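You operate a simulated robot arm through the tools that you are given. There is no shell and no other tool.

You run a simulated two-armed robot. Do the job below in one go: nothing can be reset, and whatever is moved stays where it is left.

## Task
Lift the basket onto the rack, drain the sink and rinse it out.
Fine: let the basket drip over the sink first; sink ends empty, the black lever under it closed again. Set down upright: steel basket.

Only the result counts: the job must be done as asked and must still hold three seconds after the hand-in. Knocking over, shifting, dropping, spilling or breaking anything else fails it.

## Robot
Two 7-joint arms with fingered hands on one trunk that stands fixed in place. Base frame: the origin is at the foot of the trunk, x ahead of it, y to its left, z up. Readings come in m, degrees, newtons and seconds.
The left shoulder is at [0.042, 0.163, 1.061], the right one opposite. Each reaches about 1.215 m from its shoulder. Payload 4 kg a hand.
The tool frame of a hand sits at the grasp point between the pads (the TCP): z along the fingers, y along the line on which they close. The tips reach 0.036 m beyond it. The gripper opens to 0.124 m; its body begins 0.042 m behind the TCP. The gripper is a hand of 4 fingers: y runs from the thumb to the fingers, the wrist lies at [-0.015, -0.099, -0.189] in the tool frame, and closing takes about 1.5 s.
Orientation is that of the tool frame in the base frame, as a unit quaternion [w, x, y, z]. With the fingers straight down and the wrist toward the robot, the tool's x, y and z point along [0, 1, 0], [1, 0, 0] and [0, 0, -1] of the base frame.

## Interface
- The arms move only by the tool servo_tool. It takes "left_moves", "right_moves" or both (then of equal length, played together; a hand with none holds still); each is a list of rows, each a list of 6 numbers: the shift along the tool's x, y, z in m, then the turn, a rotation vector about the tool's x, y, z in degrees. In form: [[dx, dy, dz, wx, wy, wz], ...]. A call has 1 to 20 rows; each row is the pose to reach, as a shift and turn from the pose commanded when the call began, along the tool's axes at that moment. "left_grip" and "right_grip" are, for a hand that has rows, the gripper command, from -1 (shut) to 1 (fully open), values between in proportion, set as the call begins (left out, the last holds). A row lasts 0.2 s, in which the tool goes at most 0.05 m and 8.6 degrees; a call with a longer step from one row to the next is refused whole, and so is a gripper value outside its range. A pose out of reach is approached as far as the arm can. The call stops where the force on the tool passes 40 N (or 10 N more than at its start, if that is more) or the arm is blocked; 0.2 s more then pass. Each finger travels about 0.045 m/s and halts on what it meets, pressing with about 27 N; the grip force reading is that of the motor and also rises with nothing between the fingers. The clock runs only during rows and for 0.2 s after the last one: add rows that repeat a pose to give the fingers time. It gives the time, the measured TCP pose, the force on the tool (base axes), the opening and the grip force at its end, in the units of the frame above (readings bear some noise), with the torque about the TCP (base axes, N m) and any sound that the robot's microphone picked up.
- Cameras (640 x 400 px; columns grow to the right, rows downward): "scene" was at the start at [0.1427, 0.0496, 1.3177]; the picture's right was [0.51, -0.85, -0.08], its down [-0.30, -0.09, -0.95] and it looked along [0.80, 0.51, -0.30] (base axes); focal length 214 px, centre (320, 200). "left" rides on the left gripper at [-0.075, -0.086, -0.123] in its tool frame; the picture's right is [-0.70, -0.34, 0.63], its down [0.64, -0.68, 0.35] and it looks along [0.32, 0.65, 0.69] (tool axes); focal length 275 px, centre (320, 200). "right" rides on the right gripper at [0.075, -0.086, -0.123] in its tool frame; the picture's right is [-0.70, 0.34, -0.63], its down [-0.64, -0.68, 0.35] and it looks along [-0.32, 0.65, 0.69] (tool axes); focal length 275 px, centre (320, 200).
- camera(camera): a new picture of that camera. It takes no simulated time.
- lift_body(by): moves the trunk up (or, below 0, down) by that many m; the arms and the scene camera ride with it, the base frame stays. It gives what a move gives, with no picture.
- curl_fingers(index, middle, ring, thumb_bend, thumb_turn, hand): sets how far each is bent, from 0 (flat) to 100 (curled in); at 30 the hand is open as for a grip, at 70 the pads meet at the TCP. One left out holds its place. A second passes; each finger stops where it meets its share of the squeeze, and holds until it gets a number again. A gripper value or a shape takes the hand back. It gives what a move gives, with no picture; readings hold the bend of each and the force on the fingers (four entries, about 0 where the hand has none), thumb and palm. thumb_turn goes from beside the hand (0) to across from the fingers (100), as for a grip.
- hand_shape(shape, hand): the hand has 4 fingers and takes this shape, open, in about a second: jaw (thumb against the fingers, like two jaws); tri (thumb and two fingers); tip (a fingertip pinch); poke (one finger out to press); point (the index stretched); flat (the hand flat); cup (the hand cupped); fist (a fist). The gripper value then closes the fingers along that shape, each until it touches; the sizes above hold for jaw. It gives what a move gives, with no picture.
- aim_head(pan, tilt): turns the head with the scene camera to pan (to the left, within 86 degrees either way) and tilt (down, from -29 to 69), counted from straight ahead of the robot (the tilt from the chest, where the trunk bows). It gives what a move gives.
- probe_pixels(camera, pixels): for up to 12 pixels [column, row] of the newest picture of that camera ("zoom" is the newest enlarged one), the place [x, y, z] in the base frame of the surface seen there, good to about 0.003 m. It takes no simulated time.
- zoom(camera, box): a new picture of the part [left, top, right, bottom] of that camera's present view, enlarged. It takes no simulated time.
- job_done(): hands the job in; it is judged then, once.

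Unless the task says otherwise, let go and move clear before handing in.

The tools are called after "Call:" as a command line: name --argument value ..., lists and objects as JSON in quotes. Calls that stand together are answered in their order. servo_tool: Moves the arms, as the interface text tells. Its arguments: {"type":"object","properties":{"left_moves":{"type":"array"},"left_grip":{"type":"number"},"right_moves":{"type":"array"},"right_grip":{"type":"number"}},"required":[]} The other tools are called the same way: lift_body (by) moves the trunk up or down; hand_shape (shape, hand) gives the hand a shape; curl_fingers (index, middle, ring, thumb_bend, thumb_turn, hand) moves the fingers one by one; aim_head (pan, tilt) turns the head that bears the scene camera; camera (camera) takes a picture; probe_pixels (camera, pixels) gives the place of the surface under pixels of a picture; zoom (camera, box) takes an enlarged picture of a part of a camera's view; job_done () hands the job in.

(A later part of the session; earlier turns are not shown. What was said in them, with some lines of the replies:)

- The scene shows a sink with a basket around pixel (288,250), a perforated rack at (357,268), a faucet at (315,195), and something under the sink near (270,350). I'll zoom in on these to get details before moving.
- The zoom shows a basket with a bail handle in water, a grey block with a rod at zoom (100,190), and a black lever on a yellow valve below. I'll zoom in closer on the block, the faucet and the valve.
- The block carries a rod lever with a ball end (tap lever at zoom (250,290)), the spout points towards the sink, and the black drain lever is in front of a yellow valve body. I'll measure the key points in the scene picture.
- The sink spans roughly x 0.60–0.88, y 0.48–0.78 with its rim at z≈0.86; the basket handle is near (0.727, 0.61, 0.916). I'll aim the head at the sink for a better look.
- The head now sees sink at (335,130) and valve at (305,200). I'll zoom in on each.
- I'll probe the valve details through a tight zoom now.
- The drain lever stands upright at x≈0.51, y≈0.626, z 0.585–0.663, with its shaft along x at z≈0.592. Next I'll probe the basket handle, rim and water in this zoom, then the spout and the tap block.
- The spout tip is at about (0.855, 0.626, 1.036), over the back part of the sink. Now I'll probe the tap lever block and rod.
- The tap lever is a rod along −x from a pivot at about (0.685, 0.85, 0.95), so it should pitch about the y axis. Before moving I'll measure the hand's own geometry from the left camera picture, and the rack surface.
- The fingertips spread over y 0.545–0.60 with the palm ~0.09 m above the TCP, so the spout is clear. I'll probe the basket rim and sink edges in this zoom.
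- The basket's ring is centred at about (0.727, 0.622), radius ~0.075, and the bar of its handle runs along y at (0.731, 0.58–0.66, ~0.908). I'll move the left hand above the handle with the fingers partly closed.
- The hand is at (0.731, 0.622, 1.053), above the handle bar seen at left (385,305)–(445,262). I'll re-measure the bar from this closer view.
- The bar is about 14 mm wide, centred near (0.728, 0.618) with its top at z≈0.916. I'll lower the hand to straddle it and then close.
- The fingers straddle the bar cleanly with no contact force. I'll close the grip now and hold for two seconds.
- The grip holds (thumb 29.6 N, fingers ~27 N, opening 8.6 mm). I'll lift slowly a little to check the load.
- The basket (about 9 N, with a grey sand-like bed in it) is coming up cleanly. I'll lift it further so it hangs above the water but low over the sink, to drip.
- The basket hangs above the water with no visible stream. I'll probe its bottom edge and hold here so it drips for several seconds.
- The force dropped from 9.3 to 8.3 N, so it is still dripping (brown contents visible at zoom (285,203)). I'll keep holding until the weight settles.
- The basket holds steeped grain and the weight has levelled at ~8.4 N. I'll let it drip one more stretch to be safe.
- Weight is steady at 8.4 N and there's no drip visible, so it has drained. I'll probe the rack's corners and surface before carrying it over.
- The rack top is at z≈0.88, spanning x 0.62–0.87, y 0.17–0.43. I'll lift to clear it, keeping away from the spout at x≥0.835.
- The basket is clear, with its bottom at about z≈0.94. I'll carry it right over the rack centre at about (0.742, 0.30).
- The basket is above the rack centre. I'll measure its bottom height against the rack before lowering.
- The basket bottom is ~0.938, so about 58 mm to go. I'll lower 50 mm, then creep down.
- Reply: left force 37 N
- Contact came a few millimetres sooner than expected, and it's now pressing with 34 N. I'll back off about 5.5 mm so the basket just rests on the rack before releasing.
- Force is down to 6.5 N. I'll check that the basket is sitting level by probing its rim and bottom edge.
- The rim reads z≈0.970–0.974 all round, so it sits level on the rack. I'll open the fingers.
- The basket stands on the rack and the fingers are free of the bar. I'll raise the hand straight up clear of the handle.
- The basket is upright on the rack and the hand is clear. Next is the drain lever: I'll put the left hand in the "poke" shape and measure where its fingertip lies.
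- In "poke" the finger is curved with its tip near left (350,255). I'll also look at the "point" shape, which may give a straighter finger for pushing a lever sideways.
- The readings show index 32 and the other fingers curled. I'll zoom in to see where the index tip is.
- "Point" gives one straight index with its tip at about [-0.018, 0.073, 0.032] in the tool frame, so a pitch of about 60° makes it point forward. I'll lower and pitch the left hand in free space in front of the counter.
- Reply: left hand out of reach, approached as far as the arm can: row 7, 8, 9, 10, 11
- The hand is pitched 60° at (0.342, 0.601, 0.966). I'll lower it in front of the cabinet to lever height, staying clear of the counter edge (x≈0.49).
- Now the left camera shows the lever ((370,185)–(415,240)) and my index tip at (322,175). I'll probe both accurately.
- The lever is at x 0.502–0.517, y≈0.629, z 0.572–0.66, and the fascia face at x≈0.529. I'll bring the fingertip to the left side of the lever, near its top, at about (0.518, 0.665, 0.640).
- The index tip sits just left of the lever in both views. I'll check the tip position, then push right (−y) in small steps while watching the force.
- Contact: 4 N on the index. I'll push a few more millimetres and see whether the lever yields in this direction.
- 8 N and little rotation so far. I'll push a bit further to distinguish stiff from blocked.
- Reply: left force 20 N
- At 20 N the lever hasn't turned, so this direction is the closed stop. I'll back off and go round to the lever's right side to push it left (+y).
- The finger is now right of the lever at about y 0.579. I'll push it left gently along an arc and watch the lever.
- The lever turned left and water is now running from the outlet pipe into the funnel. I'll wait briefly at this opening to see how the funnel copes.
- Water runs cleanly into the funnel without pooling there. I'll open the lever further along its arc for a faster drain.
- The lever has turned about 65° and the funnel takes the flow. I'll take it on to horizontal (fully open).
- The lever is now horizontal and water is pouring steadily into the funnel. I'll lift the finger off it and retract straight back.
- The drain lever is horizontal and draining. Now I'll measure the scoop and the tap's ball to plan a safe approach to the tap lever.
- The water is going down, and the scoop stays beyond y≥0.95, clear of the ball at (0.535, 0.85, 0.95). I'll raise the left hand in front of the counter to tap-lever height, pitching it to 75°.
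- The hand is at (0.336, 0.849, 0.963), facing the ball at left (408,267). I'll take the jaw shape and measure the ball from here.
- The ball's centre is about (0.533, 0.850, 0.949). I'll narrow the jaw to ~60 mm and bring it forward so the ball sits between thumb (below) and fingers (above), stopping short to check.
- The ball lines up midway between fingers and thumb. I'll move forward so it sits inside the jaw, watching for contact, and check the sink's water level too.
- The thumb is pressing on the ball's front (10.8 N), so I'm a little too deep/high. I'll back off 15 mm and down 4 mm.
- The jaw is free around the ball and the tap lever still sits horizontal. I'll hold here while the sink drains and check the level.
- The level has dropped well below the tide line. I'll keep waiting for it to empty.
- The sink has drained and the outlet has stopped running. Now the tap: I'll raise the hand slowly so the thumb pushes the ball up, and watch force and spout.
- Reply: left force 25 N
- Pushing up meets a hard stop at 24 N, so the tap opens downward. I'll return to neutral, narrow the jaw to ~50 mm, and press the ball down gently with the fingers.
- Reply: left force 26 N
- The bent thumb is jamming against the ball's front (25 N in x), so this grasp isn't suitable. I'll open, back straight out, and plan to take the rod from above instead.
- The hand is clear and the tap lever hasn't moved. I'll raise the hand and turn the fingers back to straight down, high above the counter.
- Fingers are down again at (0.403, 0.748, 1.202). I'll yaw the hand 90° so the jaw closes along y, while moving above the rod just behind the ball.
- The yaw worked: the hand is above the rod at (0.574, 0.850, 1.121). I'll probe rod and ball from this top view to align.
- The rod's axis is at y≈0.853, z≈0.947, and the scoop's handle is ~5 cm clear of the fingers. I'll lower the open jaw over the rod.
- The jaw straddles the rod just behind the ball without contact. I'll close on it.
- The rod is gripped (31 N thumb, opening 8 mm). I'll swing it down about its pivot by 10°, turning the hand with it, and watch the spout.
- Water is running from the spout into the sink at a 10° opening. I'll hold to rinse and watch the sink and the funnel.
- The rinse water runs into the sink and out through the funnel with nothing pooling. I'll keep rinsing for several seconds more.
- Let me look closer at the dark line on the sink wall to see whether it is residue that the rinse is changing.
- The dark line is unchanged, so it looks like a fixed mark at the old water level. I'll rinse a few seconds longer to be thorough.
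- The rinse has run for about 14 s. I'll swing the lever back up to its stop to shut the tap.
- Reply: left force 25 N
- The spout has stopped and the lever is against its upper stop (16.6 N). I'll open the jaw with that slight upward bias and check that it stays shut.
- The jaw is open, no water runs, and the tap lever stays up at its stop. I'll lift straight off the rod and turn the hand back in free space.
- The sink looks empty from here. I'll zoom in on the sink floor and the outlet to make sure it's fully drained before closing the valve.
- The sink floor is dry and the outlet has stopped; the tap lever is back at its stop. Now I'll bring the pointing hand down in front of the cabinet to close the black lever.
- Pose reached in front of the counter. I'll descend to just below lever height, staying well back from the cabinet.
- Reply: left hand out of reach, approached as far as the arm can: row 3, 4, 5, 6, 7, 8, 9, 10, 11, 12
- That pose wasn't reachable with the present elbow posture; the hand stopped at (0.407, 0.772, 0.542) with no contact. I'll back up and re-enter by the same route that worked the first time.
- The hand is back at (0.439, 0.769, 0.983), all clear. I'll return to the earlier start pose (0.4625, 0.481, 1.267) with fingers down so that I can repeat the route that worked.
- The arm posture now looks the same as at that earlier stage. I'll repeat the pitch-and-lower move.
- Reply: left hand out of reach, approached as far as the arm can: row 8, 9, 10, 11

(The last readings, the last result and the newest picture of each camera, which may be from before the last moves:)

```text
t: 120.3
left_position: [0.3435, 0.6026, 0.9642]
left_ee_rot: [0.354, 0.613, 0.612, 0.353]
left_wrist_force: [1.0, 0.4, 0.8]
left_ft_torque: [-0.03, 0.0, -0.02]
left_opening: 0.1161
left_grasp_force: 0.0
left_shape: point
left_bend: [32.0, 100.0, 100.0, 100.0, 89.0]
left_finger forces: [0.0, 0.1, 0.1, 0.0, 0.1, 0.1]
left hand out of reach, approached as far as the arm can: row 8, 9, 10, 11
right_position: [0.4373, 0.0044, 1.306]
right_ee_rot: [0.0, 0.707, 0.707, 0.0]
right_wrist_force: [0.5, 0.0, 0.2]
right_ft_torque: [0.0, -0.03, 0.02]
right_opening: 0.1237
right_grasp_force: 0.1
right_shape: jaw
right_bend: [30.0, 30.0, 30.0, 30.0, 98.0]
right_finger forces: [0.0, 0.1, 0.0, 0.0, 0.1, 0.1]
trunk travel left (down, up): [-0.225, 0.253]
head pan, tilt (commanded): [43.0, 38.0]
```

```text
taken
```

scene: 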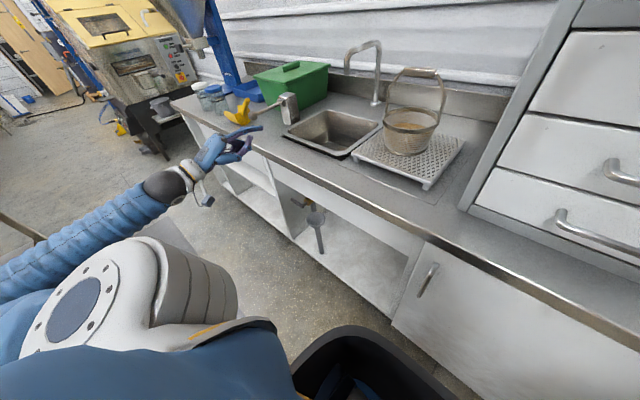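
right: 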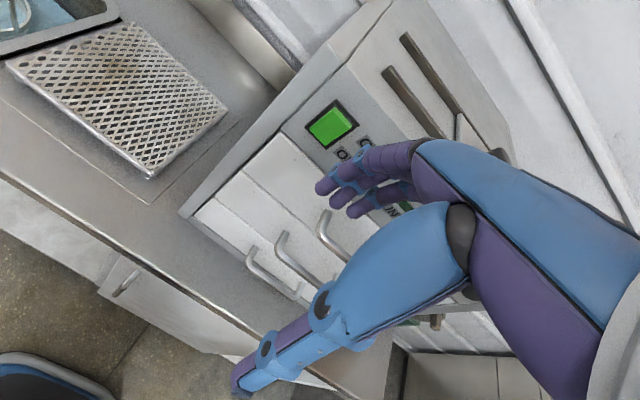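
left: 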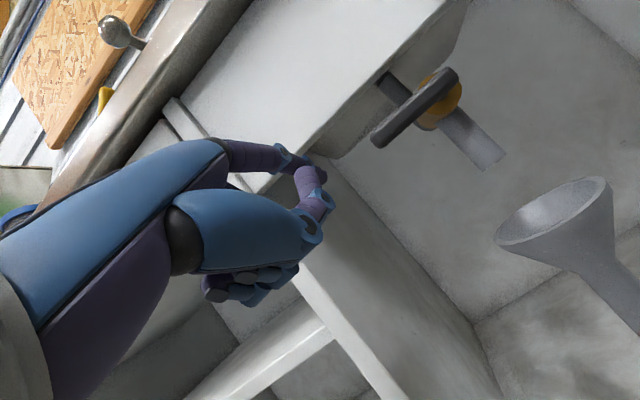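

The pose is right, but the elbow is out to the left this time. I'll try the descent in small steps and watch for reach limits.

Call:
servo_tool --left_moves '[[0.01, -0.0277, 0.016, 0, 0, 0], [0.02, -0.0554, 0.032, 0, 0, 0], [0.03, -0.0831, 0.048, 0, 0, 0], [0.04, -0.1108, 0.064, 0, 0, 0], [0.045, -0.1386, 0.08, 0, 0, 0]]'

Call:
camera --camera "scene"

```text
t: 121.5
left_position: [0.3442, 0.6456, 0.8085]
left_ee_rot: [0.354, 0.612, 0.612, 0.353]
left_wrist_force: [0.2, -0.8, 0.0]
left_ft_torque: [0.0, 0.02, 0.02]
left_opening: 0.1162
left_grasp_force: 0.1
left_shape: point
left_bend: [32.0, 100.0, 100.0, 100.0, 89.0]
left_finger forces: [0.1, 0.1, 0.1, 0.1, 0.0, 0.0]
right_position: [0.4369, 0.004, 1.3054]
right_ee_rot: [0.001, 0.707, 0.707, -0.001]
right_wrist_force: [0.9, 0.3, 0.2]
right_ft_torque: [-0.03, 0.01, 0.02]
right_opening: 0.1235
right_grasp_force: 0.1
right_shape: jaw
right_bend: [30.0, 30.0, 30.0, 30.0, 98.0]
right_finger forces: [0.0, 0.0, 0.0, 0.1, 0.0, 0.1]
trunk travel left (down, up): [-0.225, 0.253]
head pan, tilt (commanded): [43.0, 38.0]
```

```text
taken
```

scene: 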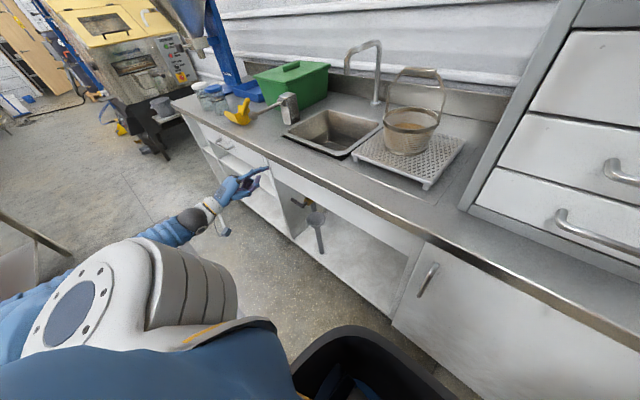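

That step was fully reachable. I'll continue down another 15 cm.

Call:
servo_tool --left_moves '[[0.004, -0.025, 0.0167, 0, 0, 0], [0.008, -0.05, 0.0335, 0, 0, 0], [0.012, -0.075, 0.0502, 0, 0, 0], [0.016, -0.1, 0.067, 0, 0, 0], [0.02, -0.125, 0.0837, 0, 0, 0]]'

Call:
camera --camera "scene"

```text
t: 122.7
left_position: [0.3551, 0.6683, 0.6566]
left_ee_rot: [0.354, 0.612, 0.612, 0.354]
left_wrist_force: [-1.1, -0.3, -0.6]
left_ft_torque: [-0.02, 0.0, -0.03]
left_opening: 0.1162
left_grasp_force: 0.0
left_shape: point
left_bend: [32.0, 100.0, 100.0, 100.0, 89.0]
left_finger forces: [0.1, 0.1, 0.0, 0.0, 0.1, 0.0]
right_position: [0.4381, 0.0045, 1.3041]
right_ee_rot: [0.001, 0.706, 0.708, 0.0]
right_wrist_force: [0.5, -0.8, 0.0]
right_ft_torque: [-0.03, -0.01, 0.02]
right_opening: 0.1239
right_grasp_force: 0.0
right_shape: jaw
right_bend: [30.0, 30.0, 30.0, 30.0, 98.0]
right_finger forces: [0.0, 0.1, 0.0, 0.0, 0.0, 0.1]
trunk travel left (down, up): [-0.225, 0.253]
head pan, tilt (commanded): [43.0, 38.0]
```

```text
taken
```

scene: 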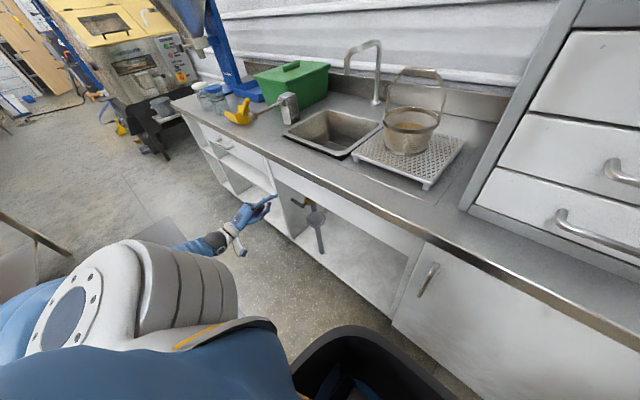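

Still fully reachable. I'll go down to below the lever (fingertip at about z 0.555).

Call:
servo_tool --left_moves '[[0.007, -0.025, 0.0156, 0, 0, 0], [0.014, -0.05, 0.0311, 0, 0, 0], [0.021, -0.075, 0.0467, 0, 0, 0], [0.029, -0.1, 0.0622, 0, 0, 0], [0.037, -0.1248, 0.0778, 0, 0, 0]]'

Call:
camera --camera "left"

Call:
zoom --camera "scene" --box '[220, 160, 350, 250]'

```text
t: 123.9
left_position: [0.3493, 0.7399, 0.5599]
left_ee_rot: [0.354, 0.613, 0.613, 0.352]
left_wrist_force: [1.1, 0.2, -0.2]
left_ft_torque: [0.0, -0.05, 0.0]
left_opening: 0.1164
left_grasp_force: 0.1
left_shape: point
left_bend: [32.0, 100.0, 100.0, 100.0, 89.0]
left_finger forces: [0.1, 0.1, 0.0, 0.0, 0.1, 0.1]
left hand out of reach, approached as far as the arm can: row 2, 3, 4, 5
right_position: [0.4378, 0.0054, 1.305]
right_ee_rot: [0.001, 0.707, 0.707, -0.001]
right_wrist_force: [-0.3, 1.3, -0.1]
right_ft_torque: [0.01, 0.03, 0.0]
right_opening: 0.1237
right_grasp_force: 0.0
right_shape: jaw
right_bend: [30.0, 30.0, 30.0, 30.0, 98.0]
right_finger forces: [0.1, 0.0, 0.1, 0.1, 0.1, 0.1]
trunk travel left (down, up): [-0.225, 0.253]
head pan, tilt (commanded): [43.0, 38.0]
```

```text
taken
```

left: 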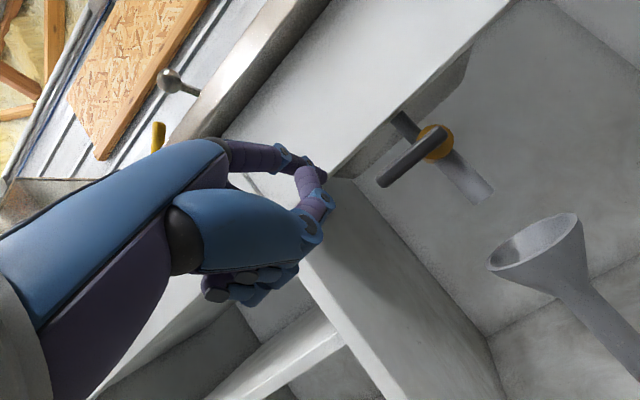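

```text
4.44 times, centred on (285, 205) of scene
```

zoom: 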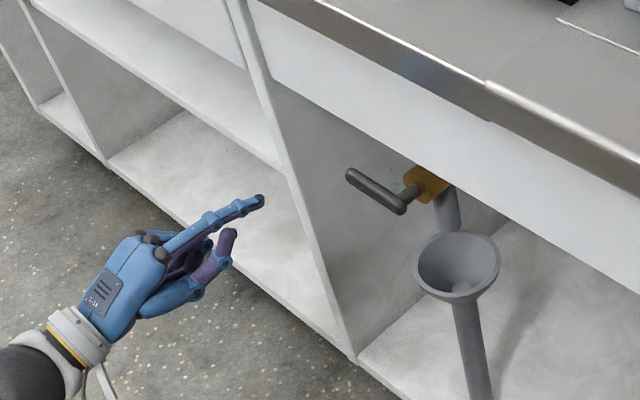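

The limit is about z 0.56 in this posture, so lowering the trunk should help. First I'll check the right hand's clearance to the dryer's handles, as it will ride down too.

Call:
camera --camera "scene"

Call:
probe_pixels --camera "scene" --pixels '[[608, 170], [560, 222], [630, 240], [580, 100], [500, 180], [620, 20], [630, 190], [320, 360], [300, 390]]'

Call:
camera --camera "right"

```text
taken
```

scene: 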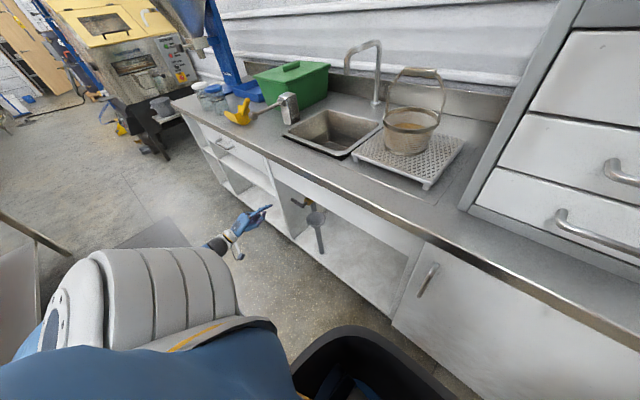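

```text
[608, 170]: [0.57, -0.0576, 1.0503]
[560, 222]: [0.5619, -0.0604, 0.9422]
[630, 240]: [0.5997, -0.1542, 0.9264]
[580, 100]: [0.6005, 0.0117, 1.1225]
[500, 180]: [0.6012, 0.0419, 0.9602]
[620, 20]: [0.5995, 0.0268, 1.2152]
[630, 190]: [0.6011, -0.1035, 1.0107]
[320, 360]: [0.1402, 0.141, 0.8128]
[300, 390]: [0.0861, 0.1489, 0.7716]
```

```text
taken
```

right: 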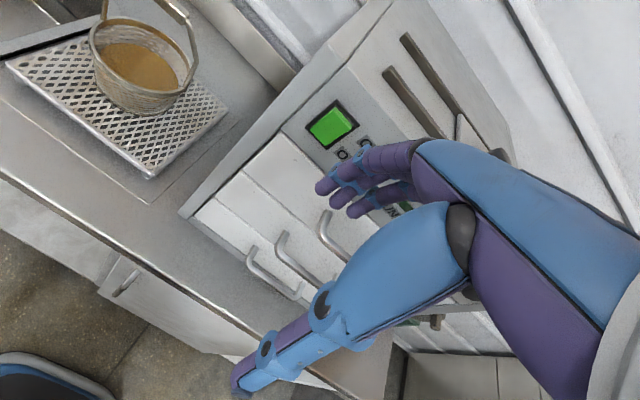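

The dryer's handles start at x≈0.55 and the right fingers reach x≈0.52, so I'll first pull the right hand back 8 cm for margin.

Call:
servo_tool --right_moves '[[0, -0.02, 0, 0, 0, 0], [0, -0.04, 0, 0, 0, 0], [0, -0.06, 0, 0, 0, 0], [0, -0.08, 0, 0, 0, 0]]'

```text
t: 124.9
left_position: [0.3498, 0.7387, 0.5609]
left_ee_rot: [0.354, 0.613, 0.612, 0.352]
left_wrist_force: [0.8, -0.3, 0.0]
left_ft_torque: [0.0, 0.01, 0.03]
left_opening: 0.116
left_grasp_force: 0.0
left_shape: point
left_bend: [32.0, 100.0, 100.0, 100.0, 89.0]
left_finger forces: [0.0, 0.0, 0.1, 0.0, 0.0, 0.0]
right_position: [0.3575, 0.0055, 1.3056]
right_ee_rot: [0.0, 0.707, 0.707, 0.0]
right_wrist_force: [0.8, -0.4, -0.3]
right_ft_torque: [-0.02, 0.0, 0.01]
right_opening: 0.124
right_grasp_force: 0.1
right_shape: jaw
right_bend: [30.0, 30.0, 30.0, 30.0, 98.0]
right_finger forces: [0.0, 0.0, 0.1, 0.0, 0.0, 0.1]
trunk travel left (down, up): [-0.225, 0.253]
head pan, tilt (commanded): [43.0, 38.0]
```

The right hand is back at x 0.358. Now I'll lower the trunk 10 cm, which takes the left fingertip to about z 0.507, well in front of the cabinet.

Call:
lift_body --by -0.1

Call:
camera --camera "left"

Call:
camera --camera "scene"

```text
t: 126.2
left_position: [0.3477, 0.7386, 0.4624]
left_ee_rot: [0.354, 0.612, 0.613, 0.353]
left_wrist_force: [-0.3, 0.0, 0.1]
left_ft_torque: [0.04, 0.04, -0.02]
left_opening: 0.1163
left_grasp_force: 0.0
left_shape: point
left_bend: [32.0, 100.0, 100.0, 100.0, 89.0]
left_finger forces: [0.1, 0.0, 0.0, 0.0, 0.1, 0.0]
right_position: [0.3569, 0.0049, 1.2058]
right_ee_rot: [0.0, 0.707, 0.708, 0.0]
right_wrist_force: [0.5, 0.2, -0.4]
right_ft_torque: [0.03, -0.01, 0.03]
right_opening: 0.1236
right_grasp_force: 0.1
right_shape: jaw
right_bend: [30.0, 30.0, 30.0, 30.0, 98.0]
right_finger forces: [0.0, 0.0, 0.1, 0.0, 0.0, 0.1]
trunk travel left (down, up): [-0.125, 0.353]
head pan, tilt (commanded): [43.0, 38.0]
```

```text
taken
```

left: 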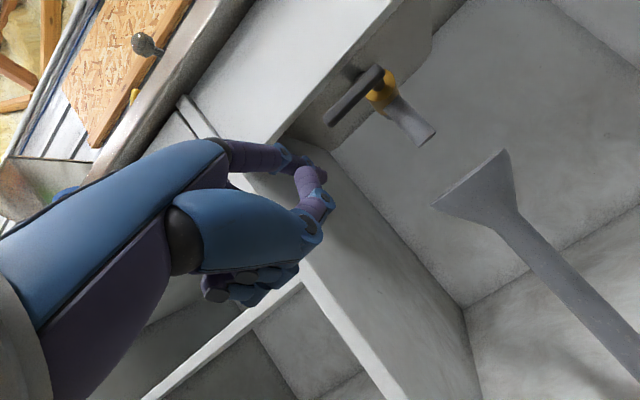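

```text
taken
```

scene: 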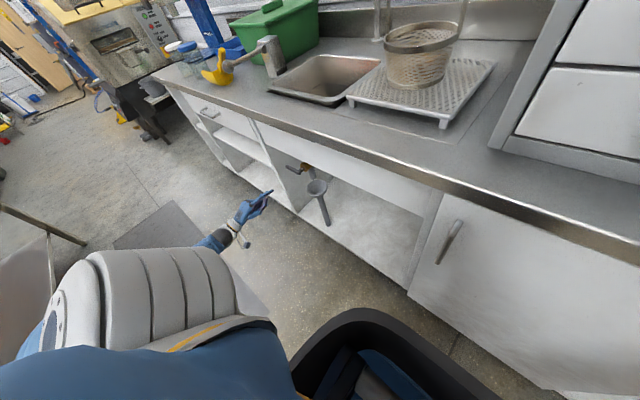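

The lever is visible at left (330–385, 70–122). I'll probe its exact position, then place the fingertip below its free end.

Call:
probe_pixels --camera "left" --pixels '[[330, 118], [345, 105], [360, 92], [375, 78], [335, 122], [350, 108], [322, 170], [385, 92], [400, 110]]'

Call:
zoom --camera "left" --box '[260, 40, 460, 230]'

```text
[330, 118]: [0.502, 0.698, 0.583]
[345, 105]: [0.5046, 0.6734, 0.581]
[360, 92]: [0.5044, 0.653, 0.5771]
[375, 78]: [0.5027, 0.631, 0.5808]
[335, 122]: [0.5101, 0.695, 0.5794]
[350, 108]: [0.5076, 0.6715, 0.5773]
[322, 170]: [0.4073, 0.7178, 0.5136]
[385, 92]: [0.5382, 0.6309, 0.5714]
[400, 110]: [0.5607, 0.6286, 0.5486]
```

```text
2.11 times, centred on (360, 135) of left
```

zoom: 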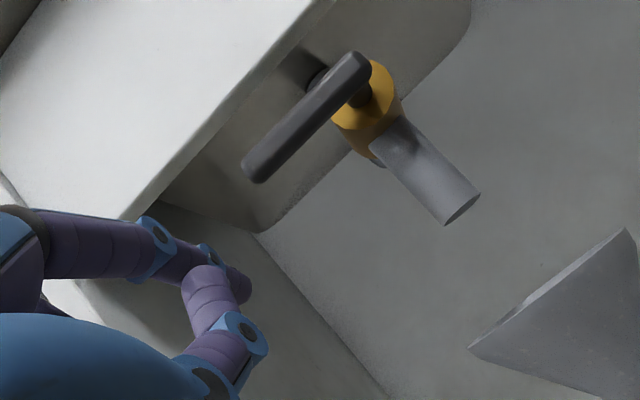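

The lever's underside is at z≈0.578, spanning y 0.62–0.705. I'll bring the fingertip under it at y≈0.681, z≈0.553, then forward beneath it.

Call:
servo_tool --left_moves '[[-0.02, 0.0245, -0.0026, 0, 0, 0], [-0.04, 0.049, -0.0052, 0, 0, 0], [-0.04, 0.064, 0.0208, 0, 0, 0], [-0.04, 0.079, 0.0468, 0, 0, 0], [-0.04, 0.0925, 0.0701, 0, 0, 0]]'

Call:
zoom --camera "left" --box '[230, 70, 470, 270]'

Call:
zoom --camera "scene" --box '[240, 140, 350, 230]'

```text
t: 127.5
left_position: [0.4526, 0.7001, 0.506]
left_ee_rot: [0.354, 0.613, 0.613, 0.353]
left_wrist_force: [-0.7, 0.0, -0.6]
left_ft_torque: [0.01, -0.01, -0.01]
left_opening: 0.1162
left_grasp_force: 0.1
left_shape: point
left_bend: [32.0, 100.0, 100.0, 100.0, 89.0]
left_finger forces: [0.1, 0.0, 0.0, 0.1, 0.0, 0.0]
right_position: [0.3576, 0.0044, 1.2045]
right_ee_rot: [0.0, 0.707, 0.707, 0.0]
right_wrist_force: [-1.1, 0.1, 0.0]
right_ft_torque: [-0.01, 0.0, 0.02]
right_opening: 0.1236
right_grasp_force: 0.1
right_shape: jaw
right_bend: [30.0, 30.0, 30.0, 30.0, 98.0]
right_finger forces: [0.1, 0.0, 0.1, 0.0, 0.0, 0.0]
trunk travel left (down, up): [-0.125, 0.353]
head pan, tilt (commanded): [43.0, 38.0]
```

```text
2.00 times, centred on (350, 170) of left
```

zoom: 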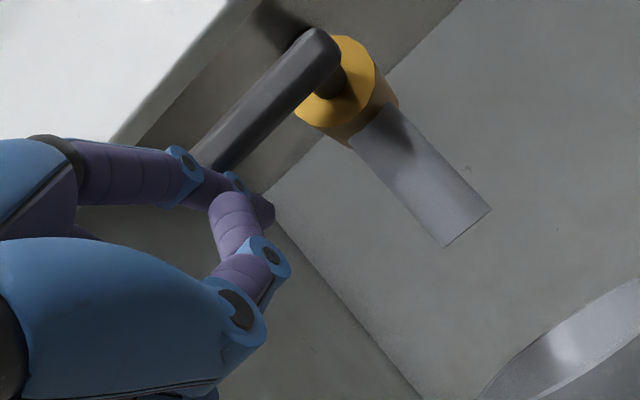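

```text
4.44 times, centred on (295, 185) of scene
```

zoom: 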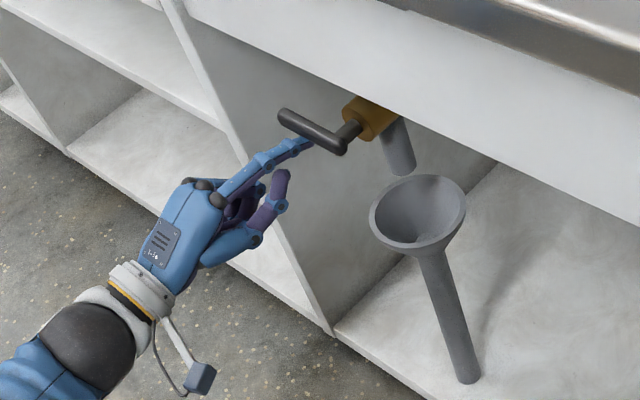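

The finger is under the lever with no contact yet. I'll push up along the arc to bring the lever half-way back.

Call:
servo_tool --left_moves '[[-0.001, 0.0087, -0.005, 0, 0, 0], [-0.003, 0.0143, -0.0083, 0, 0, 0], [-0.0015, 0.0202, -0.0117, 0, 0, 0], [0, 0.026, -0.015, 0, 0, 0], [-0.0005, 0.032, -0.0185, 0, 0, 0], [-0.001, 0.0381, -0.022, 0, 0, 0], [-0.003, 0.0437, -0.0253, 0, 0, 0], [-0.005, 0.0494, -0.0285, 0, 0, 0]]'

Call:
zoom --camera "left" --box '[230, 70, 470, 270]'

Call:
zoom --camera "scene" --box '[240, 140, 350, 230]'

```text
t: 129.2
left_position: [0.4555, 0.6937, 0.5633]
left_ee_rot: [0.353, 0.612, 0.613, 0.354]
left_wrist_force: [-0.2, -0.1, -0.6]
left_ft_torque: [0.02, 0.0, 0.01]
left_opening: 0.1157
left_grasp_force: 0.1
left_shape: point
left_bend: [32.0, 100.0, 100.0, 100.0, 89.0]
left_finger forces: [0.8, 0.0, 0.1, 0.0, 0.0, 0.0]
right_position: [0.3574, 0.0043, 1.2049]
right_ee_rot: [0.0, 0.707, 0.707, 0.001]
right_wrist_force: [-0.2, -0.4, -0.1]
right_ft_torque: [-0.02, -0.01, 0.01]
right_opening: 0.1239
right_grasp_force: 0.1
right_shape: jaw
right_bend: [30.0, 30.0, 30.0, 30.0, 98.0]
right_finger forces: [0.0, 0.0, 0.0, 0.0, 0.0, 0.0]
trunk travel left (down, up): [-0.125, 0.353]
head pan, tilt (commanded): [43.0, 38.0]
```

```text
2.00 times, centred on (350, 170) of left
```

zoom: 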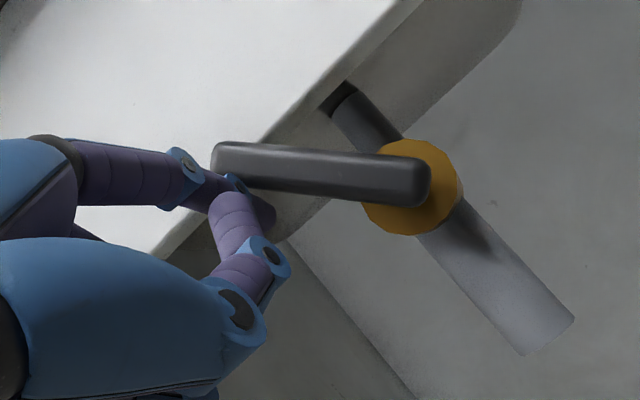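

```text
4.44 times, centred on (295, 185) of scene
```

zoom: 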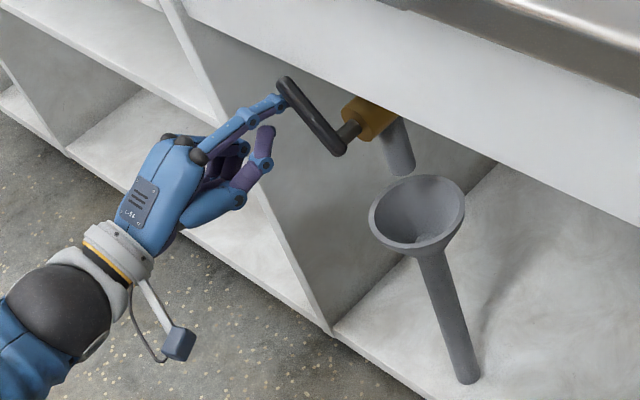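

The lever is about half-way up. I'll continue the arc to vertical and a little beyond to meet its stop.

Call:
servo_tool --left_moves '[[-0.003, 0.005, -0.0029, 0, 0, 0], [-0.0065, 0.01, -0.0058, 0, 0, 0], [-0.0115, 0.0141, -0.0081, 0, 0, 0], [-0.017, 0.018, -0.0104, 0, 0, 0], [-0.023, 0.0212, -0.0122, 0, 0, 0], [-0.029, 0.0234, -0.0135, 0, 0, 0], [-0.034, 0.0251, -0.0145, 0, 0, 0], [-0.038, 0.0251, -0.0145, 0, 0, 0]]'

Call:
zoom --camera "left" --box '[230, 70, 470, 270]'

Call:
zoom --camera "scene" --box '[240, 140, 350, 230]'

```text
t: 131.1
left_position: [0.4549, 0.657, 0.5918]
left_ee_rot: [0.353, 0.612, 0.614, 0.354]
left_wrist_force: [-1.4, 4.9, 0.0]
left_ft_torque: [-0.21, -0.05, 0.22]
left_opening: 0.1162
left_grasp_force: 0.0
left_shape: point
left_bend: [32.0, 100.0, 100.0, 100.0, 89.0]
left_finger forces: [4.4, 0.1, 0.0, 0.1, 0.0, 0.0]
right_position: [0.3576, 0.0044, 1.2046]
right_ee_rot: [-0.001, 0.707, 0.707, 0.0]
right_wrist_force: [-0.2, -0.3, 0.1]
right_ft_torque: [-0.01, 0.03, 0.01]
right_opening: 0.1239
right_grasp_force: 0.1
right_shape: jaw
right_bend: [30.0, 30.0, 30.0, 30.0, 98.0]
right_finger forces: [0.0, 0.0, 0.1, 0.1, 0.0, 0.0]
trunk travel left (down, up): [-0.125, 0.353]
head pan, tilt (commanded): [43.0, 38.0]
```

```text
2.00 times, centred on (350, 170) of left
```

zoom: 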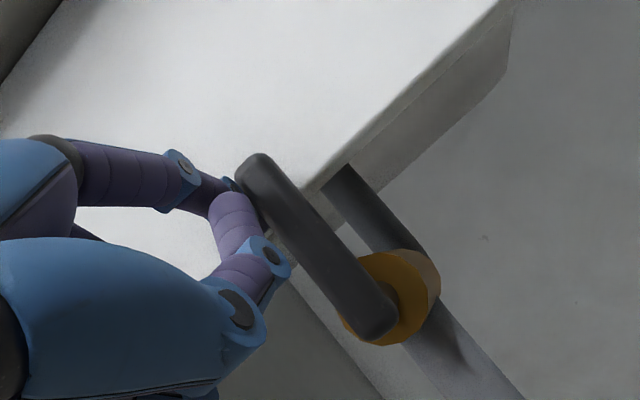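

```text
4.44 times, centred on (295, 185) of scene
```

zoom: 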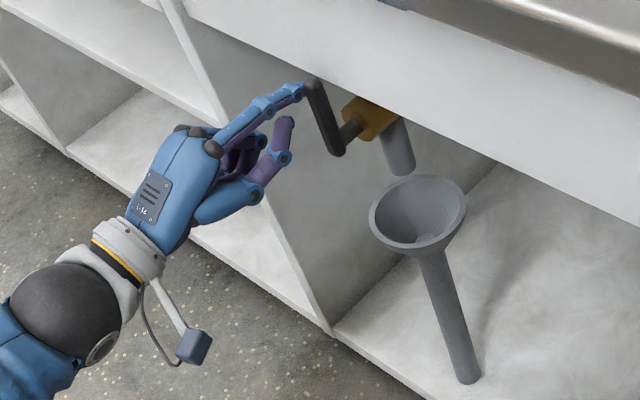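

At 4.9 N with TCP y 0.657 it matches the original closed contact exactly. I'll press a bit harder against the stop to be sure, then release.

Call:
servo_tool --left_moves '[[-0.004, 0, 0, 0, 0, 0], [-0.009, 0, 0, 0, 0, 0], [-0.009, 0, 0, 0, 0, 0]]'

Call:
zoom --camera "left" --box '[230, 70, 470, 270]'

```text
t: 131.8
left_position: [0.456, 0.6493, 0.5917]
left_ee_rot: [0.353, 0.612, 0.613, 0.353]
left_wrist_force: [-1.3, 11.4, -1.5]
left_ft_torque: [-0.57, -0.04, 0.53]
left_opening: 0.1161
left_grasp_force: 0.0
left_shape: point
left_bend: [32.0, 100.0, 100.0, 100.0, 89.0]
left_finger forces: [11.1, 0.0, 0.0, 0.0, 0.0, 0.2]
right_position: [0.3587, 0.0057, 1.2046]
right_ee_rot: [0.0, 0.707, 0.707, 0.0]
right_wrist_force: [-0.5, 0.0, -0.3]
right_ft_torque: [0.01, 0.02, -0.02]
right_opening: 0.1235
right_grasp_force: 0.1
right_shape: jaw
right_bend: [30.0, 30.0, 30.0, 30.0, 98.0]
right_finger forces: [0.2, 0.0, 0.0, 0.0, 0.0, 0.0]
trunk travel left (down, up): [-0.125, 0.353]
head pan, tilt (commanded): [43.0, 38.0]
```

```text
2.00 times, centred on (350, 170) of left
```

zoom: 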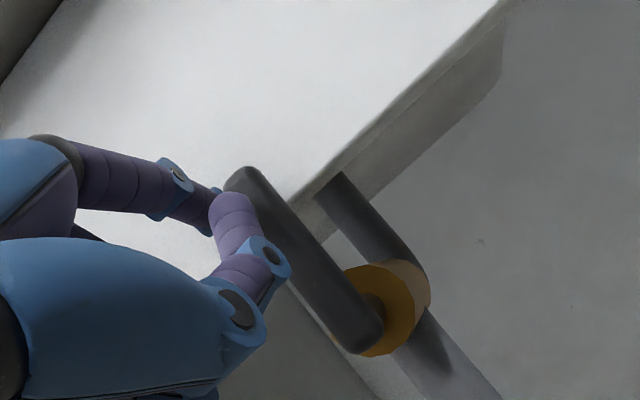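

Force rises to 11 N without further motion: the lever is closed on its stop. I'll move the finger off to the left and withdraw straight back.

Call:
servo_tool --left_moves '[[0.02, 0, 0, 0, 0, 0], [0.045, 0, 0, 0, 0, 0], [0.045, -0.02, -0.0346, 0, 0, 0], [0.045, -0.035, -0.0606, 0, 0, 0], [0.045, -0.05, -0.0866, 0, 0, 0]]'

Call:
camera --camera "left"

Call:
zoom --camera "scene" --box '[270, 140, 350, 210]'

```text
t: 133.1
left_position: [0.3545, 0.693, 0.5954]
left_ee_rot: [0.355, 0.612, 0.612, 0.353]
left_wrist_force: [-0.9, -0.2, -0.3]
left_ft_torque: [0.02, -0.02, 0.0]
left_opening: 0.1164
left_grasp_force: 0.0
left_shape: point
left_bend: [32.0, 100.0, 100.0, 100.0, 89.0]
left_finger forces: [0.0, 0.1, 0.0, 0.1, 0.1, 0.0]
right_position: [0.3568, 0.004, 1.2048]
right_ee_rot: [0.001, 0.707, 0.707, 0.0]
right_wrist_force: [0.3, 0.2, -0.1]
right_ft_torque: [0.01, -0.01, -0.02]
right_opening: 0.1237
right_grasp_force: 0.0
right_shape: jaw
right_bend: [30.0, 30.0, 30.0, 30.0, 98.0]
right_finger forces: [0.0, 0.0, 0.0, 0.0, 0.0, 0.1]
trunk travel left (down, up): [-0.125, 0.353]
head pan, tilt (commanded): [43.0, 38.0]
```

```text
taken
```

left: 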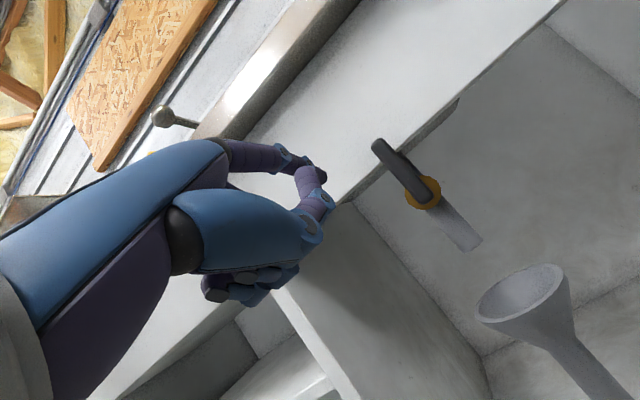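

```text
5.71 times, centred on (310, 175) of scene
```

zoom: 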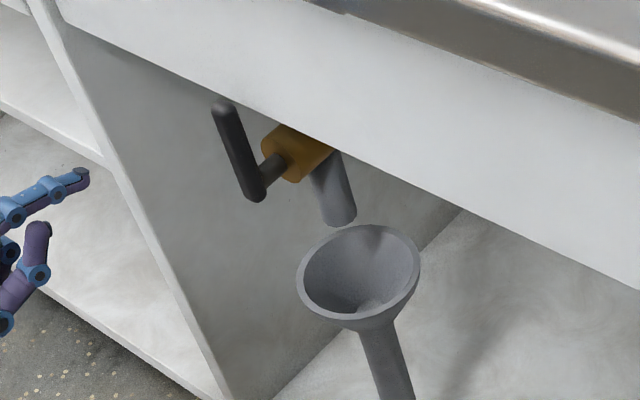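

The lever stands upright again. I'll verify its position numerically and inspect sink, spout, tap lever and basket.

Call:
probe_pixels --camera "zoom" --pixels '[[220, 105], [222, 125], [240, 160], [257, 198], [290, 150]]'

Call:
zoom --camera "scene" --box '[190, 0, 510, 140]'

Call:
zoom --camera "scene" --box '[260, 40, 400, 120]'

Call:
aim_head --pan 38 --tilt 22

Call:
camera --camera "scene"

```text
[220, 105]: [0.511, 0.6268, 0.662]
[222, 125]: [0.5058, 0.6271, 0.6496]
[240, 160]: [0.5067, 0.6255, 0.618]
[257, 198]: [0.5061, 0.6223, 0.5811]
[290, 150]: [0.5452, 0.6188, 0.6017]
```

```text
2.00 times, centred on (350, 70) of scene
```

zoom: 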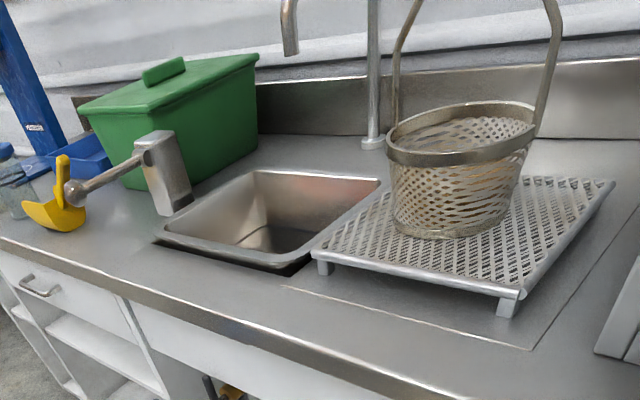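

```text
4.57 times, centred on (330, 80) of scene
```

zoom: 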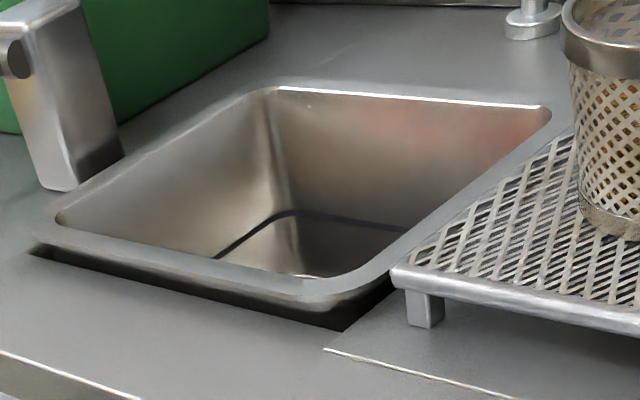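

```text
t: 133.8
left_position: [0.3552, 0.6934, 0.5938]
left_ee_rot: [0.354, 0.613, 0.613, 0.352]
left_wrist_force: [0.1, -0.9, 0.4]
left_ft_torque: [-0.01, 0.03, -0.02]
left_opening: 0.1163
left_grasp_force: 0.1
left_shape: point
left_bend: [32.0, 100.0, 100.0, 100.0, 89.0]
left_finger forces: [0.0, 0.1, 0.1, 0.0, 0.0, 0.0]
right_position: [0.3567, 0.0042, 1.2042]
right_ee_rot: [0.0, 0.707, 0.707, 0.0]
right_wrist_force: [-1.1, -0.1, 0.6]
right_ft_torque: [0.0, 0.01, 0.01]
right_opening: 0.1236
right_grasp_force: 0.0
right_shape: jaw
right_bend: [30.0, 30.0, 30.0, 30.0, 98.0]
right_finger forces: [0.0, 0.0, 0.0, 0.1, 0.0, 0.0]
trunk travel left (down, up): [-0.125, 0.353]
head pan, tilt (commanded): [38.0, 22.0]
```

```text
taken
```

scene: 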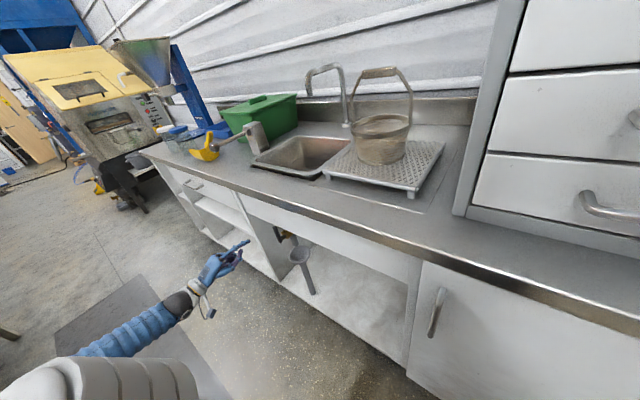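

The lever reads top (0.511, 0.627, 0.662) and bottom (0.506, 0.622, 0.581), the same as at the start. I'll raise the trunk back to its height to look into the sink and verify the rack and tap positions.

Call:
lift_body --by 0.1

Call:
aim_head --pan 43 --tilt 38

Call:
camera --camera "scene"

Call:
zoom --camera "scene" --box '[320, 60, 490, 200]'

Call:
probe_pixels --camera "zoom" --pixels '[[170, 265], [395, 350], [493, 232], [285, 181]]'

Call:
zoom --camera "scene" --box '[290, 100, 390, 165]'

Call:
zoom --camera "scene" --box '[210, 75, 310, 145]'

Call:
probe_pixels --camera "zoom" --pixels '[[270, 235], [290, 215], [240, 140], [235, 230], [300, 220], [450, 160]]'

```text
t: 135.2
left_position: [0.3544, 0.692, 0.6916]
left_ee_rot: [0.354, 0.613, 0.612, 0.351]
left_wrist_force: [-0.3, -0.5, 0.0]
left_ft_torque: [-0.01, -0.01, 0.02]
left_opening: 0.1162
left_grasp_force: 0.0
left_shape: point
left_bend: [32.0, 100.0, 100.0, 100.0, 89.0]
left_finger forces: [0.1, 0.0, 0.1, 0.0, 0.0, 0.0]
right_position: [0.3585, 0.0051, 1.3045]
right_ee_rot: [0.0, 0.708, 0.706, -0.001]
right_wrist_force: [-0.1, 0.5, -0.8]
right_ft_torque: [0.0, 0.01, 0.01]
right_opening: 0.1237
right_grasp_force: 0.0
right_shape: jaw
right_bend: [30.0, 30.0, 30.0, 30.0, 98.0]
right_finger forces: [0.0, 0.0, 0.0, 0.1, 0.0, 0.1]
trunk travel left (down, up): [-0.225, 0.253]
head pan, tilt (commanded): [38.0, 22.0]
```

```text
t: 136.0
left_position: [0.3546, 0.6923, 0.6923]
left_ee_rot: [0.353, 0.612, 0.614, 0.353]
left_wrist_force: [-0.1, -0.6, 0.4]
left_ft_torque: [0.01, -0.02, -0.01]
left_opening: 0.1162
left_grasp_force: 0.1
left_shape: point
left_bend: [32.0, 100.0, 100.0, 100.0, 89.0]
left_finger forces: [0.0, 0.0, 0.0, 0.0, 0.1, 0.1]
right_position: [0.3573, 0.0048, 1.3052]
right_ee_rot: [0.0, 0.707, 0.707, 0.0]
right_wrist_force: [-0.2, -0.5, 0.3]
right_ft_torque: [0.01, 0.01, 0.02]
right_opening: 0.1238
right_grasp_force: 0.1
right_shape: jaw
right_bend: [30.0, 30.0, 30.0, 30.0, 98.0]
right_finger forces: [0.0, 0.1, 0.0, 0.1, 0.0, 0.0]
trunk travel left (down, up): [-0.225, 0.253]
head pan, tilt (commanded): [43.0, 38.0]
```

```text
taken
```

scene: 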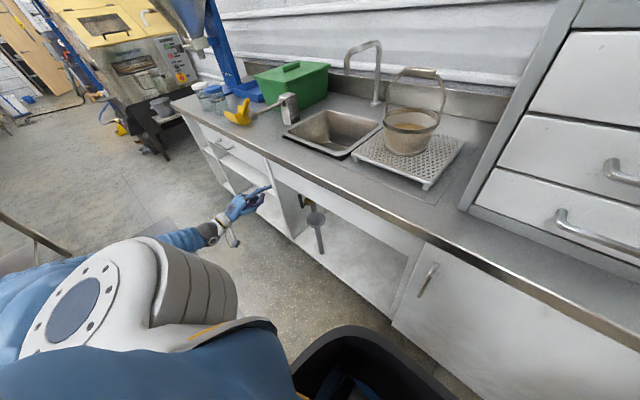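

```text
2.86 times, centred on (405, 130) of scene
```

zoom: 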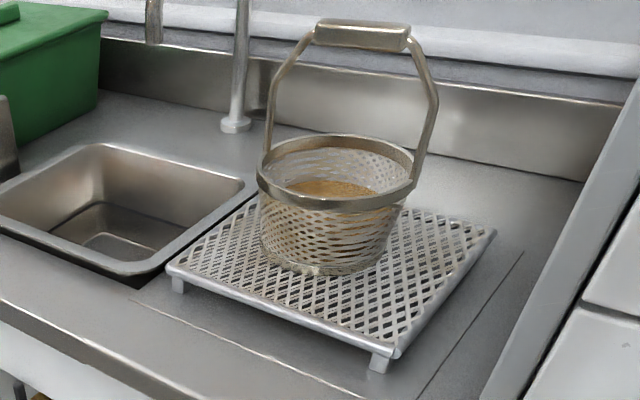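

```text
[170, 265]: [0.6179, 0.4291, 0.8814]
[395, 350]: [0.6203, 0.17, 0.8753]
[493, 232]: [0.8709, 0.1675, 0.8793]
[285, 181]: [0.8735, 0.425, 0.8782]
```

```text
6.15 times, centred on (340, 132) of scene
```

zoom: 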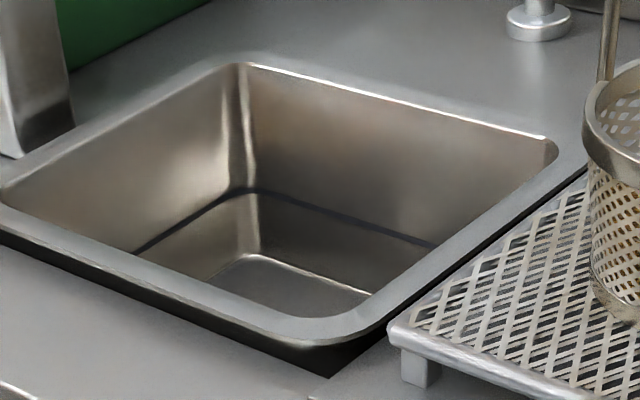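

```text
5.71 times, centred on (260, 110) of scene
```

zoom: 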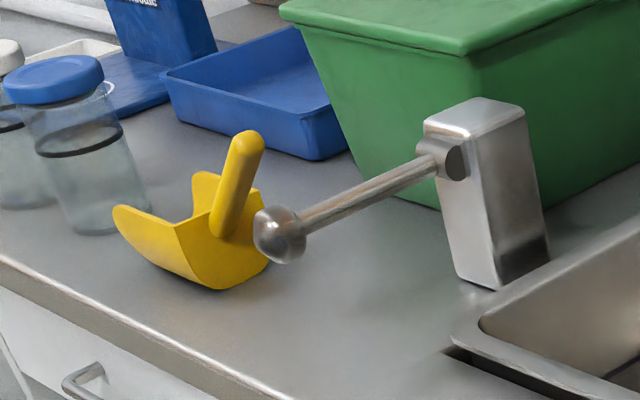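

```text
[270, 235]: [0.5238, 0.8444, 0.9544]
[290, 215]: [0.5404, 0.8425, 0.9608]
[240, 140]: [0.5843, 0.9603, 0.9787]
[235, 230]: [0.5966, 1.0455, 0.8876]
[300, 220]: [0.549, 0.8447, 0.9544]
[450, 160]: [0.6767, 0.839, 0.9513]
```

Everything checks out: the rack corners, scoop and tap lever read the same as before within a few millimetres. The sink floor is bare, the spout and outlet have stopped, the black lever is upright at its closed stop, and the basket stands level on the rack. Both hands are empty and clear, so I'm handing the job in.

Call:
job_done

```text
The job is handed in.
```

The basket is standing upright on the rack, the sink has been drained and rinsed, and the black lever under it is closed again. I've handed the job in, but no verdict has come back.

- **Basket:** I held it over the sink for about 13 seconds until its weight stopped dropping. I then set it down level near the middle of the rack, with the grain still inside. On the way down I pressed it onto the rack with about 34 N before easing off. The rack's corners afterwards read the same as before, within a few millimetres.
- **Sink:** it drained through the funnel without spilling. I then ran the tap for about 14 seconds with the drain open. The sink floor was bare in the last pictures, and both spout and outlet had stopped. A dark line on the wall at the old water level did not change during the rinse. I took it to be a fixed mark rather than dirt.
- **Levers:** the black drain lever is back upright against its closed stop, in its starting position. The tap lever is back at its shut position.
- **Surroundings:** nothing was knocked over. The scoop is where it was, and both hands are empty and clear of everything.
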